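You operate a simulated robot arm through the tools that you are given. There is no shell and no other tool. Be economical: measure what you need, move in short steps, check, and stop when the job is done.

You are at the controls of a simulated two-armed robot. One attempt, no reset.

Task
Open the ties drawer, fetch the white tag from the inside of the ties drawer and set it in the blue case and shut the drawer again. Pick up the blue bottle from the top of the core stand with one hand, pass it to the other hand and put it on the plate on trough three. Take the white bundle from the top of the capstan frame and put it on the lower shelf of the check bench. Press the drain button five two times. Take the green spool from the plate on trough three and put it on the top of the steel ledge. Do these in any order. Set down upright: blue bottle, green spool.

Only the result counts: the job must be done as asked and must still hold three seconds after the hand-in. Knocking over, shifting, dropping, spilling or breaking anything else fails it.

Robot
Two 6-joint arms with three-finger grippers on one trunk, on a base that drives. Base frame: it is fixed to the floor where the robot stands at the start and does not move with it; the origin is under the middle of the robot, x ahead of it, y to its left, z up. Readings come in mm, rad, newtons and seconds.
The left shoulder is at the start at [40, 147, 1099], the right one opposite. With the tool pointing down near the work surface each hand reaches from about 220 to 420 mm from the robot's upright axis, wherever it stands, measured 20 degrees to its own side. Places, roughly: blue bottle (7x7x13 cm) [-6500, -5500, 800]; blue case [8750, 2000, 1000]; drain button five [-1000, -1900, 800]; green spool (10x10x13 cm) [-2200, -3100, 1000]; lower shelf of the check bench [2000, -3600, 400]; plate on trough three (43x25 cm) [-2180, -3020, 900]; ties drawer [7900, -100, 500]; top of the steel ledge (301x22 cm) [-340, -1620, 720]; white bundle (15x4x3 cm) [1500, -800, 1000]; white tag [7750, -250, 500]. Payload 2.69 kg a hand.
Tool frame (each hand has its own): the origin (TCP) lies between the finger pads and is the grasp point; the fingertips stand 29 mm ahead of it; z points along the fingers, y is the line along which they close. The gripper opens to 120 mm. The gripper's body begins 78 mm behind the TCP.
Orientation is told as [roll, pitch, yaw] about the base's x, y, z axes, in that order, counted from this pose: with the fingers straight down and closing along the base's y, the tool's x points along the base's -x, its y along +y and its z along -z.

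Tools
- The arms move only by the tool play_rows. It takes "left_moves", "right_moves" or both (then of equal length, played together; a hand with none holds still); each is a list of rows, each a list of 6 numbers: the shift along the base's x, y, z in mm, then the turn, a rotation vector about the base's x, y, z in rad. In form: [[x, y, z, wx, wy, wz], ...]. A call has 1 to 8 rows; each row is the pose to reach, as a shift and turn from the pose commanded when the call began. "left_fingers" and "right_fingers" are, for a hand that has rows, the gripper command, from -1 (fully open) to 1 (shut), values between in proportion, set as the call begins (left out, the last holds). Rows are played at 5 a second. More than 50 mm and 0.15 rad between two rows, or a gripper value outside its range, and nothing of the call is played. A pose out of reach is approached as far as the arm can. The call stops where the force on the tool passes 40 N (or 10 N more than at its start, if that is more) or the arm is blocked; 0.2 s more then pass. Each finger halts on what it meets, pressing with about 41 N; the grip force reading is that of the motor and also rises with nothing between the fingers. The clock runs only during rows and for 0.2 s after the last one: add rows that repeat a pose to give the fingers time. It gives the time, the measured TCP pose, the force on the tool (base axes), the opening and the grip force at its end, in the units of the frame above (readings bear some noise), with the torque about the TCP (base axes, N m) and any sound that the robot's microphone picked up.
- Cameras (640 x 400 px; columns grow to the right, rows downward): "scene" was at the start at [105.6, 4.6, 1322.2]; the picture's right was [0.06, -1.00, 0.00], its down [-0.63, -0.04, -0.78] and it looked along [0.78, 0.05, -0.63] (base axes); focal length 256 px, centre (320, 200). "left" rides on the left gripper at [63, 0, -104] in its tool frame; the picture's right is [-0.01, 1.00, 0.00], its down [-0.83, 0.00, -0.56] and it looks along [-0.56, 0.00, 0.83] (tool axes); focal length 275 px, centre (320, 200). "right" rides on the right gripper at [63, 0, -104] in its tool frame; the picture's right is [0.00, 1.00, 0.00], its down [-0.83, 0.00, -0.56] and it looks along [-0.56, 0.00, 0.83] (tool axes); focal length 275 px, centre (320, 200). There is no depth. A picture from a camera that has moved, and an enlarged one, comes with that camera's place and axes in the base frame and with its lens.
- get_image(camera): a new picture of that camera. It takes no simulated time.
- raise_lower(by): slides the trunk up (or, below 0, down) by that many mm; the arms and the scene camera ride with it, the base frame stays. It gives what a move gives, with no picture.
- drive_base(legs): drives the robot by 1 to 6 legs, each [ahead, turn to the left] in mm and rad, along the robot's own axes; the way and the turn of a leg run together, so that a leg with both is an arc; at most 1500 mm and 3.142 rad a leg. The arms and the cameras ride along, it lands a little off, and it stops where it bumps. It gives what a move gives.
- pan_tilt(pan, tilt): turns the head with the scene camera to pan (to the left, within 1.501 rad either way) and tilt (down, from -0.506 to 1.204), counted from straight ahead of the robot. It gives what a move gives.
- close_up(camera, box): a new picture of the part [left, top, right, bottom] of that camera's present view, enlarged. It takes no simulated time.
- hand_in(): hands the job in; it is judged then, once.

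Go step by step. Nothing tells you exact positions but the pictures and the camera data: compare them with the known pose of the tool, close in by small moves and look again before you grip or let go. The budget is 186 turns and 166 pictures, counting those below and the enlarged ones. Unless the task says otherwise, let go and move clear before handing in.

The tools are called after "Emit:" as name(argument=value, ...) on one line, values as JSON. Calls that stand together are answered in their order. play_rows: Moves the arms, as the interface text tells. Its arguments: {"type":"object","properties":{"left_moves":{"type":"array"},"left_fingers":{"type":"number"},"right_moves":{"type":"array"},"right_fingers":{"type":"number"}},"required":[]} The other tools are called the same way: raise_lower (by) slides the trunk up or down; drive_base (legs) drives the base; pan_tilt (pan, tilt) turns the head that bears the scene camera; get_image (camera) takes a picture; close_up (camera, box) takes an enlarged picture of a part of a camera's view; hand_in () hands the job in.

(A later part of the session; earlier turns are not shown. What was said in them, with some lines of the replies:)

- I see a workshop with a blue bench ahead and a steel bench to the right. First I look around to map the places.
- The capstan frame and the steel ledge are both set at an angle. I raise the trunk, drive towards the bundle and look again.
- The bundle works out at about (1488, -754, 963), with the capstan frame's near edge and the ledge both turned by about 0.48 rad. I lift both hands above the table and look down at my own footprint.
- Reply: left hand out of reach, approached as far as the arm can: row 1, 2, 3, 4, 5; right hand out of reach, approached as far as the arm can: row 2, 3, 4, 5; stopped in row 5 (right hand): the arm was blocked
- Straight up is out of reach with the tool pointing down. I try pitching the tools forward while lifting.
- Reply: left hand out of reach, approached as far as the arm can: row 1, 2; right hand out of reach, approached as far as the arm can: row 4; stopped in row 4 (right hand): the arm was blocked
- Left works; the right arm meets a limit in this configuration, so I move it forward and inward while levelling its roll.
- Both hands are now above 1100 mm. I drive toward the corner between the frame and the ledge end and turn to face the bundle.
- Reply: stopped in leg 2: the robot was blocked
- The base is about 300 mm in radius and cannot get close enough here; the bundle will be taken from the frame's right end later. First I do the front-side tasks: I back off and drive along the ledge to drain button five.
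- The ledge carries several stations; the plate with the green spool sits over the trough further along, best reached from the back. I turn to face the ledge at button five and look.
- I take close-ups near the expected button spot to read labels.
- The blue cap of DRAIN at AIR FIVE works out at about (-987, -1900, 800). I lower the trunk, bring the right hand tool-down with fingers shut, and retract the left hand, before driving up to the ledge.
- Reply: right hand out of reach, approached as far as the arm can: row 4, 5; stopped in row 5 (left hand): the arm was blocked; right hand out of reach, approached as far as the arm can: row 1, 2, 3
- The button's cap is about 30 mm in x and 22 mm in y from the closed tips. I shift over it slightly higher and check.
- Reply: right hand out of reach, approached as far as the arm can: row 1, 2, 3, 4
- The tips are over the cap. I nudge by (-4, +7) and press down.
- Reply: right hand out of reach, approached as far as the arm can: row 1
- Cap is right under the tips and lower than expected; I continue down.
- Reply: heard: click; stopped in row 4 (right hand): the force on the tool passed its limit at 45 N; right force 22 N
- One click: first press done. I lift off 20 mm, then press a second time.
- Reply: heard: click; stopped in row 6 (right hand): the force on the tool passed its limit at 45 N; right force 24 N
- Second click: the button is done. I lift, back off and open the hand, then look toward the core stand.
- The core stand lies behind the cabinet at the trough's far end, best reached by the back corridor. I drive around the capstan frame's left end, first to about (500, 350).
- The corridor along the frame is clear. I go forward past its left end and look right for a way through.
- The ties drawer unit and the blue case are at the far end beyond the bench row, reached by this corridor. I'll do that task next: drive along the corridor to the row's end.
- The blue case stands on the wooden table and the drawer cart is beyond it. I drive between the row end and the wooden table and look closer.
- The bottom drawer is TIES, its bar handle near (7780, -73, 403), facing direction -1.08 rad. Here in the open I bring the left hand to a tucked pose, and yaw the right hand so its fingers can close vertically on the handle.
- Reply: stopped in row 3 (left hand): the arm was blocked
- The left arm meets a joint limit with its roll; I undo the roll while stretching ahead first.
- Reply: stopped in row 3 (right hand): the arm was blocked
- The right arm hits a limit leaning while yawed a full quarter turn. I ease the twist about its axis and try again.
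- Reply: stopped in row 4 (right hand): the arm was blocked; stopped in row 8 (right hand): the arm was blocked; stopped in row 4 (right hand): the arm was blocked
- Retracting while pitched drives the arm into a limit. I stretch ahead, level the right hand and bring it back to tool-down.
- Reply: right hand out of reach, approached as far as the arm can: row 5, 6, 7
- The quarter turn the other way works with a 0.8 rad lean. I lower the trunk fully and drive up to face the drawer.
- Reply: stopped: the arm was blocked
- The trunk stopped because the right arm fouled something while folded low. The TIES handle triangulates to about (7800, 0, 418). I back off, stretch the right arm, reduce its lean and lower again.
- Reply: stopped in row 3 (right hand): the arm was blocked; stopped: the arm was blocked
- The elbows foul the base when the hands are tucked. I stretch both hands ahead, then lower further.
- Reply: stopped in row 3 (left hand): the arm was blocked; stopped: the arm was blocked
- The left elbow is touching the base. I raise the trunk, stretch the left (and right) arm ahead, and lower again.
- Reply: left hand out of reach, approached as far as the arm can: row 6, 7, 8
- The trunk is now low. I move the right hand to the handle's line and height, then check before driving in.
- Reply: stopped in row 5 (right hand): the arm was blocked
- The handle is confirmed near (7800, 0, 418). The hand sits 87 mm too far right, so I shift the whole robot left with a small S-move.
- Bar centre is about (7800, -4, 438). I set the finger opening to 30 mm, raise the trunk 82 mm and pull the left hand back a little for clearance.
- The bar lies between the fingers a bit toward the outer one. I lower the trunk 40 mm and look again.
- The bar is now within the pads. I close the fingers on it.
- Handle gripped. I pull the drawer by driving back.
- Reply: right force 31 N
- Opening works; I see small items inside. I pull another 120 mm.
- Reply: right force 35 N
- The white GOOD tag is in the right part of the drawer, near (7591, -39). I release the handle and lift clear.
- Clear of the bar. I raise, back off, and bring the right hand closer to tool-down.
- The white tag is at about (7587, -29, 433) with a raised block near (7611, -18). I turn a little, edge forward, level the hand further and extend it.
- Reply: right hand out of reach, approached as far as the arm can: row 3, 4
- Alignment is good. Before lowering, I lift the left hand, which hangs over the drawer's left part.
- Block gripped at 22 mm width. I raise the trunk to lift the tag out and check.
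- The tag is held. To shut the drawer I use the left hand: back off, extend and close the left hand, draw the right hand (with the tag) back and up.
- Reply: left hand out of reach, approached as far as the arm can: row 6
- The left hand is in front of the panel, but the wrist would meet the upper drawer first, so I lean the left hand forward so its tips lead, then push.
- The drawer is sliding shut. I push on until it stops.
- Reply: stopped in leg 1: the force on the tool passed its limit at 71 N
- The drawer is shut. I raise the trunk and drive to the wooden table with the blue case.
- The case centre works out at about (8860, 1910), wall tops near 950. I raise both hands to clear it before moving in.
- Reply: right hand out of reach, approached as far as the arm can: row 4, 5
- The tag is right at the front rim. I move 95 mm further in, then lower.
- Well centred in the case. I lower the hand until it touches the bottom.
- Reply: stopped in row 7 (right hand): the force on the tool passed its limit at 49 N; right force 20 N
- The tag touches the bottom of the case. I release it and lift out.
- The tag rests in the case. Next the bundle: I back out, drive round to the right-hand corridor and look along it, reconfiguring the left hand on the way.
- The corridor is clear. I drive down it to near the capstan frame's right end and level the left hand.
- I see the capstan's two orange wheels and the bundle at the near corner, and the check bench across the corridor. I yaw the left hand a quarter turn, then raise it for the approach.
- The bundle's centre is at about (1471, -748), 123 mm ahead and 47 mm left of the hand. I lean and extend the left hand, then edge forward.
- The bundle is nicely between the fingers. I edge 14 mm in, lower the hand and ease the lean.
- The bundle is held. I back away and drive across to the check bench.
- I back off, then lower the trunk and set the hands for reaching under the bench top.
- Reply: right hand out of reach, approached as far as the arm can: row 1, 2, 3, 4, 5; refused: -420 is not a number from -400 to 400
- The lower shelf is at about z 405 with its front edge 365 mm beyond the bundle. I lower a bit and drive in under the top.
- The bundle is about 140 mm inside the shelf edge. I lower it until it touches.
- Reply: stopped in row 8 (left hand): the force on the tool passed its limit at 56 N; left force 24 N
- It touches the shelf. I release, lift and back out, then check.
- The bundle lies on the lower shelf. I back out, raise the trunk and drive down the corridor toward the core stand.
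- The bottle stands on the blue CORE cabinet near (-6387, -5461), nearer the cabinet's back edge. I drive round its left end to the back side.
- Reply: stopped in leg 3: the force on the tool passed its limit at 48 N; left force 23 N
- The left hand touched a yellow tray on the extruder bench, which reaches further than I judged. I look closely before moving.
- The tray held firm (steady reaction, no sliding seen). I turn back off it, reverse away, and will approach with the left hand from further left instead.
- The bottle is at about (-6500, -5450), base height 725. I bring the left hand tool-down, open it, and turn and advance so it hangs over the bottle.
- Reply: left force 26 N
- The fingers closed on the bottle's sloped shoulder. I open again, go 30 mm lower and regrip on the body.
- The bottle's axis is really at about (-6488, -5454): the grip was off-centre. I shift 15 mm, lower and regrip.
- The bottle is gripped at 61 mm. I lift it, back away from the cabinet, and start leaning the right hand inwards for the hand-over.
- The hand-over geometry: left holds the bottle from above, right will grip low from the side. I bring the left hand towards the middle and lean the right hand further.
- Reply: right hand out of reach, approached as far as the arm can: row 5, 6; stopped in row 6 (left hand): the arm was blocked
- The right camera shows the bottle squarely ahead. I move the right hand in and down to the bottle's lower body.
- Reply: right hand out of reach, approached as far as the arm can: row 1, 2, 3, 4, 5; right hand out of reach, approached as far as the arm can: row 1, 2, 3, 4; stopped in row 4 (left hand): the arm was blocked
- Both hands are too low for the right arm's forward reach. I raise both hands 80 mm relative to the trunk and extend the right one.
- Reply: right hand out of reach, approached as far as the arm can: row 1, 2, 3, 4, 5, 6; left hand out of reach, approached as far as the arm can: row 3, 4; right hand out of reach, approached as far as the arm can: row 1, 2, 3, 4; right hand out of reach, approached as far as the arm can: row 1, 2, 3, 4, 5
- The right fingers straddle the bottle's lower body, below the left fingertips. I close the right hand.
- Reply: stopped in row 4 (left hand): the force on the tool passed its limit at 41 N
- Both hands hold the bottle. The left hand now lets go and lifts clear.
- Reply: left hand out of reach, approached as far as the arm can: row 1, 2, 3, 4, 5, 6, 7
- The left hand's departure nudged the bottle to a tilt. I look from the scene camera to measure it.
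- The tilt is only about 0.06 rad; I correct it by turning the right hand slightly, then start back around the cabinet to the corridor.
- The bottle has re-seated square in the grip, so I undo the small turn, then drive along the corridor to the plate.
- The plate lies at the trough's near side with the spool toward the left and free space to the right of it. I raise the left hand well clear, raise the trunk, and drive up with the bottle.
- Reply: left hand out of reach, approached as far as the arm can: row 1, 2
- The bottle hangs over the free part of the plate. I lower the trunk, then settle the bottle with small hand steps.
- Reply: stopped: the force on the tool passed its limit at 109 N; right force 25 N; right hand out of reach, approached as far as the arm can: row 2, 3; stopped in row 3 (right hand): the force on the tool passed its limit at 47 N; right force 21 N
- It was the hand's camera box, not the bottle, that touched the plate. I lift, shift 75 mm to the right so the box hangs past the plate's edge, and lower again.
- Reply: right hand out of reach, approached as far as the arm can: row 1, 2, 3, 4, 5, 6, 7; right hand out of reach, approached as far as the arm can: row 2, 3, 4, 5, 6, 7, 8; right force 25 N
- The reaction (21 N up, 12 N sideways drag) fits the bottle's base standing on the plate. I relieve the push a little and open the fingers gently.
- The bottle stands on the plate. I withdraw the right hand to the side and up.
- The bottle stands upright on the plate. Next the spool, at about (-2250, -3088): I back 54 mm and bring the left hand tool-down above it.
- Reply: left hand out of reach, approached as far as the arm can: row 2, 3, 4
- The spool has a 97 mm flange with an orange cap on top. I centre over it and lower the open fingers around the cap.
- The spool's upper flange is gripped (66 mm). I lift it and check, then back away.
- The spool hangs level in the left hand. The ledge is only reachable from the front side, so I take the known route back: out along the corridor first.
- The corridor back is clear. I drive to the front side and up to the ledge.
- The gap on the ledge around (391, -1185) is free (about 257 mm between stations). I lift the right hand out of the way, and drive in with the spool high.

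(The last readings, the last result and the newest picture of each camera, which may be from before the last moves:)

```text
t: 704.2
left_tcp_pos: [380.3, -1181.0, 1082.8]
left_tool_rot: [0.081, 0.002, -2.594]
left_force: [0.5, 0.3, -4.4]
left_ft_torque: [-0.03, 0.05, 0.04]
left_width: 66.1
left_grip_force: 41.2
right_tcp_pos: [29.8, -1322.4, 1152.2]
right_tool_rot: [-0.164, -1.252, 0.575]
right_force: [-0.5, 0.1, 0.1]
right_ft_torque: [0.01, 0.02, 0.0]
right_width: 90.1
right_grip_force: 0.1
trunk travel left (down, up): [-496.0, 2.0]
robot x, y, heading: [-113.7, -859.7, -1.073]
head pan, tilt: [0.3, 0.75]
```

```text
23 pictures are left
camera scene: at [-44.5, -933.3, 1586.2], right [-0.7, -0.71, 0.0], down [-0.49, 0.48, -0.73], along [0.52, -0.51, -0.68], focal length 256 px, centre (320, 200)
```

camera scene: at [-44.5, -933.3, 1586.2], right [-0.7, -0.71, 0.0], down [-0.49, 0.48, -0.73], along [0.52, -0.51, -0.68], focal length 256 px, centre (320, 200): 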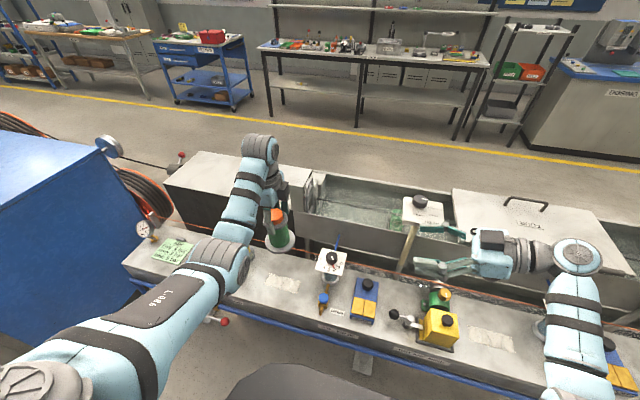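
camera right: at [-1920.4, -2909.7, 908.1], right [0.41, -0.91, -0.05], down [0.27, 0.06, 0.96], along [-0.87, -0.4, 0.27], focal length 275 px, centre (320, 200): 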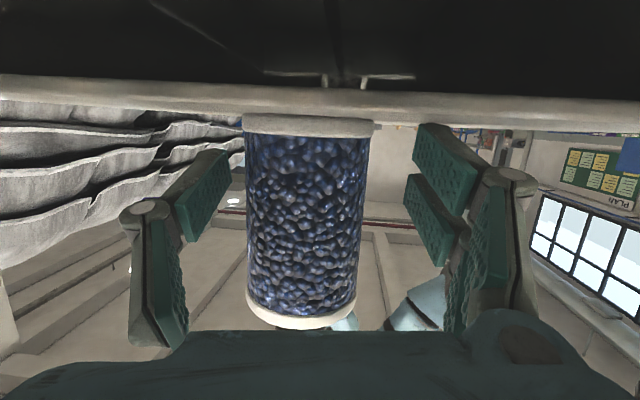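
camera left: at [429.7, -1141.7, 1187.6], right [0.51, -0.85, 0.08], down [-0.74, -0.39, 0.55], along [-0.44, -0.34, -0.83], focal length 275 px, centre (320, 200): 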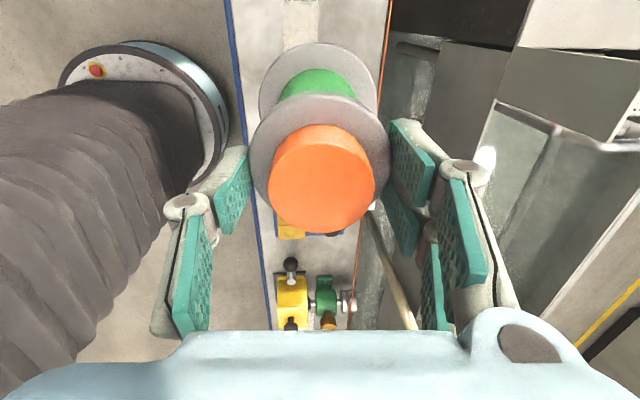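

The spool hangs over the free patch. I shift it 20 mm left, then lower the trunk.

Emit:
play_rows(left_moves=[[12, -3, 0, 0, 0, 0], [24, -6, 0, 0, 0, 0], [24, -6, 0, 0, 0, 0]])

Emit:
raise_lower(by=-190)

Emit:
get_image(camera="scene")

Emit:
get_image(camera="left")

```text
t: 705.0
left_tcp_pos: [405.6, -1191.0, 1081.5]
left_tool_rot: [0.077, 0.001, -2.593]
left_force: [0.2, -0.2, -5.0]
left_ft_torque: [0.01, -0.03, 0.0]
left_width: 66.1
left_grip_force: 41.5
right_tcp_pos: [32.0, -1324.6, 1151.6]
right_tool_rot: [-0.151, -1.25, 0.566]
right_force: [0.0, -0.4, -0.4]
right_ft_torque: [-0.01, -0.02, 0.03]
right_width: 89.9
right_grip_force: 0.1
trunk travel left (down, up): [-496.0, 2.0]
robot x, y, heading: [-113.0, -859.8, -1.073]
head pan, tilt: [0.3, 0.75]
```

```text
t: 707.0
left_tcp_pos: [405.6, -1190.5, 892.9]
left_tool_rot: [0.077, 0.001, -2.593]
left_force: [-0.3, 0.0, -5.0]
left_ft_torque: [0.05, 0.0, -0.01]
left_width: 66.2
left_grip_force: 41.2
right_tcp_pos: [30.5, -1324.8, 960.4]
right_tool_rot: [-0.153, -1.253, 0.566]
right_force: [0.5, -0.4, 0.6]
right_ft_torque: [0.0, 0.03, -0.01]
right_width: 89.9
right_grip_force: 0.2
trunk travel left (down, up): [-306.0, 192.0]
robot x, y, heading: [-111.0, -864.1, -1.077]
head pan, tilt: [0.3, 0.75]
```

```text
22 pictures are left
camera scene: at [-41.8, -938.2, 1395.8], right [-0.7, -0.71, 0.0], down [-0.49, 0.48, -0.73], along [0.52, -0.51, -0.68], focal length 256 px, centre (320, 200)
```

scene: 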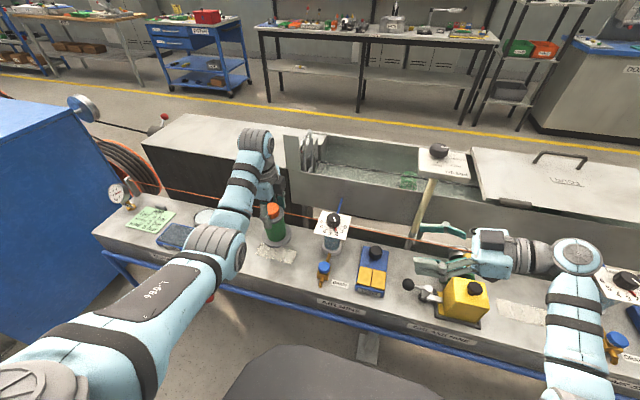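

```text
21 pictures are left
camera left: at [455.3, -1151.6, 996.3], right [0.51, -0.85, 0.08], down [-0.74, -0.39, 0.55], along [-0.44, -0.34, -0.83], focal length 275 px, centre (320, 200)
```

left: 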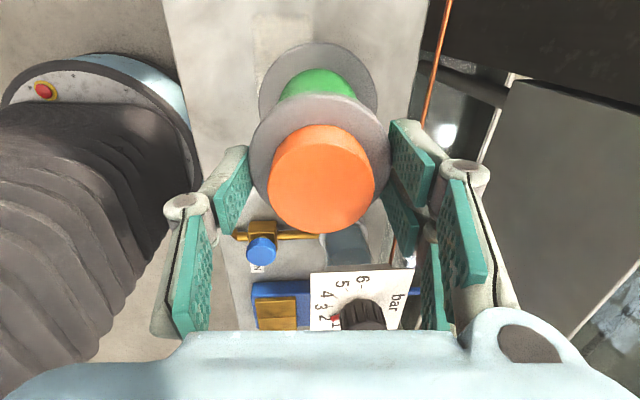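

Well centred on the ledge. I lower the spool by the arm until it stands.

Emit:
play_rows(left_moves=[[0, 0, -8, 0, 0, 0], [0, 0, -16, 0, 0, 0], [0, 0, -24, 0, 0, 0], [0, 0, -30, 0, 0, 0], [0, 0, -36, 0, 0, 0], [0, 0, -41, 0, 0, 0], [0, 0, -46, 0, 0, 0], [0, 0, -51, 0, 0, 0]])

Emit:
get_image(camera="left")

```text
t: 708.8
left_tcp_pos: [405.6, -1191.8, 840.1]
left_tool_rot: [0.076, 0.002, -2.595]
left_force: [-0.2, -1.0, -4.8]
left_ft_torque: [0.04, 0.02, -0.03]
left_width: 66.1
left_grip_force: 40.9
right_tcp_pos: [31.8, -1325.3, 960.9]
right_tool_rot: [-0.15, -1.25, 0.564]
right_force: [-0.3, -0.4, 0.5]
right_ft_torque: [0.01, 0.02, -0.06]
right_width: 89.9
right_grip_force: 0.0
trunk travel left (down, up): [-306.0, 192.0]
robot x, y, heading: [-110.2, -859.3, -1.077]
head pan, tilt: [0.3, 0.75]
```

```text
20 pictures are left
camera left: at [455.0, -1151.5, 945.3], right [0.51, -0.85, 0.08], down [-0.74, -0.39, 0.55], along [-0.44, -0.34, -0.83], focal length 275 px, centre (320, 200)
```

left: 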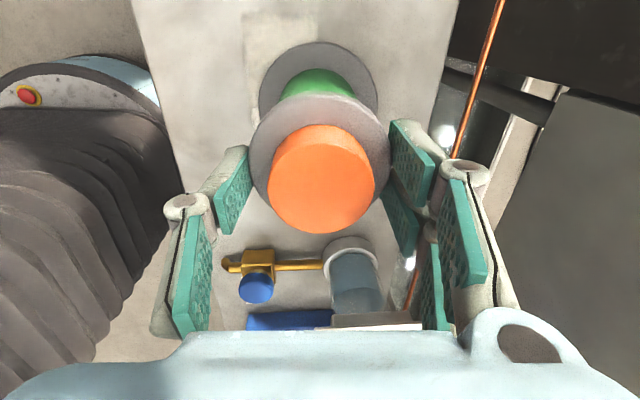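

Emit:
play_rows(left_moves=[[0, 0, -5, 0, 0, 0], [0, 0, -10, 0, 0, 0], [0, 0, -15, 0, 0, 0], [0, 0, -20, 0, 0, 0], [0, 0, -25, 0, 0, 0], [0, 0, -30, 0, 0, 0], [0, 0, -35, 0, 0, 0], [0, 0, -40, 0, 0, 0]])

Emit:
get_image(camera="left")

```text
t: 710.6
left_tcp_pos: [402.4, -1189.3, 801.8]
left_tool_rot: [0.076, 0.004, -2.594]
left_force: [-2.0, 0.1, 29.3]
left_ft_torque: [1.5, 0.61, 0.12]
left_width: 67.1
left_grip_force: 40.7
right_tcp_pos: [27.7, -1323.3, 962.2]
right_tool_rot: [-0.163, -1.256, 0.578]
right_force: [-0.1, -0.4, -0.3]
right_ft_torque: [0.0, -0.03, -0.02]
right_width: 89.8
right_grip_force: 0.0
trunk travel left (down, up): [-306.0, 192.0]
robot x, y, heading: [-110.0, -861.3, -1.072]
head pan, tilt: [0.3, 0.75]
```

```text
19 pictures are left
camera left: at [451.7, -1149.2, 907.9], right [0.51, -0.85, 0.08], down [-0.74, -0.39, 0.55], along [-0.44, -0.34, -0.83], focal length 275 px, centre (320, 200)
```

left: 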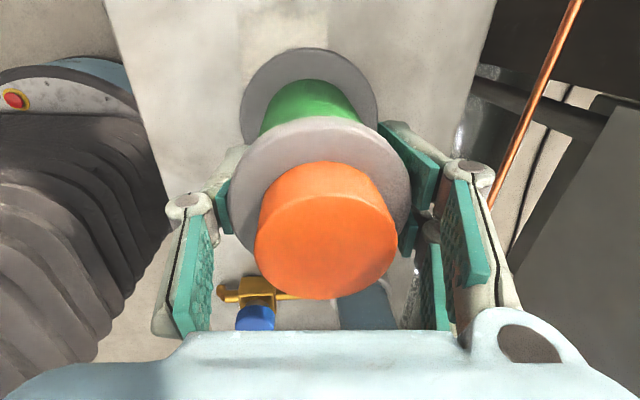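

The spool stands on the ledge and has slid a little in the grip. I ease up slightly and open the fingers.

Emit:
play_rows(left_moves=[[0, 0, 3, 0, 0, 0], [0, 0, 6, 0, 0, 0], [0, 0, 6, 0, 0, 0]])

Emit:
play_rows(left_moves=[[0, 0, 0, 0, 0, 0], [0, 0, 0, 0, 0, 0], [0, 0, 0, 0, 0, 0], [0, 0, 0, 0, 0, 0]], left_fingers=-0.6)

Emit:
get_image(camera="left")

```text
t: 711.4
left_tcp_pos: [405.7, -1190.3, 805.4]
left_tool_rot: [0.079, 0.002, -2.594]
left_force: [-0.4, -0.7, -4.4]
left_ft_torque: [-0.02, 0.0, -0.02]
left_width: 66.5
left_grip_force: 40.5
right_tcp_pos: [31.2, -1324.6, 960.9]
right_tool_rot: [-0.152, -1.253, 0.565]
right_force: [0.3, -0.2, 0.7]
right_ft_torque: [-0.01, -0.01, 0.0]
right_width: 90.2
right_grip_force: 0.0
trunk travel left (down, up): [-306.0, 192.0]
robot x, y, heading: [-110.2, -861.7, -1.079]
head pan, tilt: [0.3, 0.75]
```

```text
t: 712.4
left_tcp_pos: [404.7, -1190.3, 807.4]
left_tool_rot: [0.078, 0.002, -2.595]
left_force: [0.1, -0.5, -0.1]
left_ft_torque: [0.03, -0.01, 0.03]
left_width: 96.1
left_grip_force: 0.1
right_tcp_pos: [31.2, -1325.4, 962.0]
right_tool_rot: [-0.153, -1.25, 0.566]
right_force: [0.4, -0.4, 0.5]
right_ft_torque: [0.0, 0.0, -0.01]
right_width: 90.0
right_grip_force: 0.1
trunk travel left (down, up): [-306.0, 192.0]
robot x, y, heading: [-108.4, -862.3, -1.077]
head pan, tilt: [0.3, 0.75]
```

```text
18 pictures are left
camera left: at [454.8, -1151.4, 911.5], right [0.51, -0.85, 0.08], down [-0.74, -0.39, 0.55], along [-0.44, -0.34, -0.83], focal length 275 px, centre (320, 200)
```

left: 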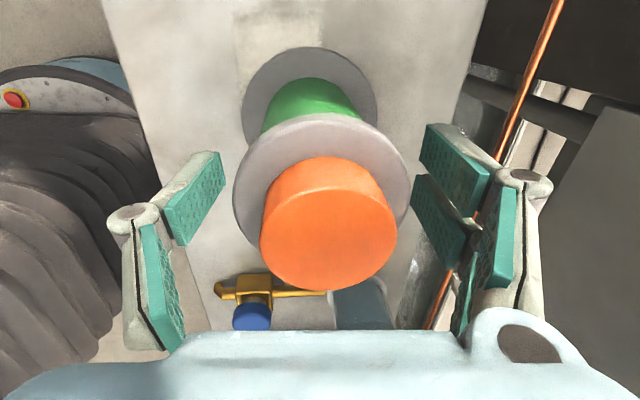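

The spool is released and standing. I raise straight up and check it.

Emit:
raise_lower(by=190)

Emit:
drive_base(legs=[[-350, 0]])

Emit:
get_image(camera="scene")

```text
t: 714.5
left_tcp_pos: [405.1, -1191.6, 995.9]
left_tool_rot: [0.077, 0.001, -2.593]
left_force: [-0.1, 0.4, -0.2]
left_ft_torque: [0.04, 0.0, 0.02]
left_width: 96.1
left_grip_force: 0.0
right_tcp_pos: [31.2, -1325.1, 1151.6]
right_tool_rot: [-0.153, -1.25, 0.566]
right_force: [0.2, -0.6, 0.1]
right_ft_torque: [0.01, 0.0, -0.01]
right_width: 90.0
right_grip_force: 0.0
trunk travel left (down, up): [-496.0, 2.0]
robot x, y, heading: [-111.1, -858.5, -1.076]
head pan, tilt: [0.3, 0.75]
```

```text
t: 716.8
left_tcp_pos: [241.2, -887.7, 995.6]
left_tool_rot: [0.077, 0.001, -2.595]
left_force: [-0.8, 0.4, 0.8]
left_ft_torque: [0.0, 0.02, 0.03]
left_width: 95.6
left_grip_force: 0.2
right_tcp_pos: [-134.0, -1021.0, 1150.1]
right_tool_rot: [-0.146, -1.251, 0.556]
right_force: [-0.4, -0.3, -0.3]
right_ft_torque: [-0.02, 0.01, -0.03]
right_width: 90.0
right_grip_force: 0.0
trunk travel left (down, up): [-496.0, 2.0]
robot x, y, heading: [-281.8, -551.4, -1.078]
head pan, tilt: [0.3, 0.75]
```

```text
17 pictures are left
camera scene: at [-206.2, -634.4, 1585.6], right [-0.7, -0.71, 0.0], down [-0.49, 0.48, -0.73], along [0.52, -0.51, -0.68], focal length 256 px, centre (320, 200)
```

scene: 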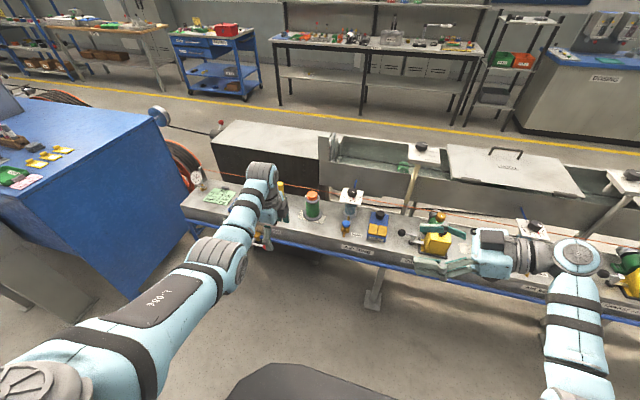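

Emit:
close_up(camera="scene", box=[250, 160, 410, 260])

```text
4.00 times, centred on (330, 210) of scene
camera zoom: at [-206.2, -634.4, 1585.6], right [-0.7, -0.71, 0.0], down [-0.49, 0.48, -0.73], along [0.52, -0.51, -0.68], focal length 1022 px, centre (280, 160)
```

zoom: 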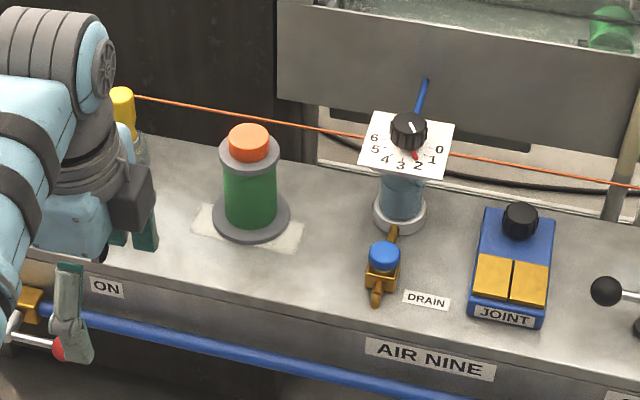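

The green spool stands upright on the ledge, and both hands are empty and clear. All five parts are done, so I hand in.

Emit:
hand_in()

```text
The job is handed in.
```

I did all five parts and handed the job in, but the left hand bumped the yellow BITS tray on the extruder bench once. The tray seemed not to move, though I can't be certain.

- **Ties drawer:** I put the white tag in the blue case and pushed the drawer shut.
- **Blue bottle:** I picked it up with the left hand, passed it to the right, and stood it upright on the plate on trough three. It dropped about a centimetre when released.
- **White bundle:** it lies on the lower shelf of the check bench.
- **Drain button five:** I pressed it two times and heard a click each time.
- **Green spool:** it stands upright on the steel ledge.
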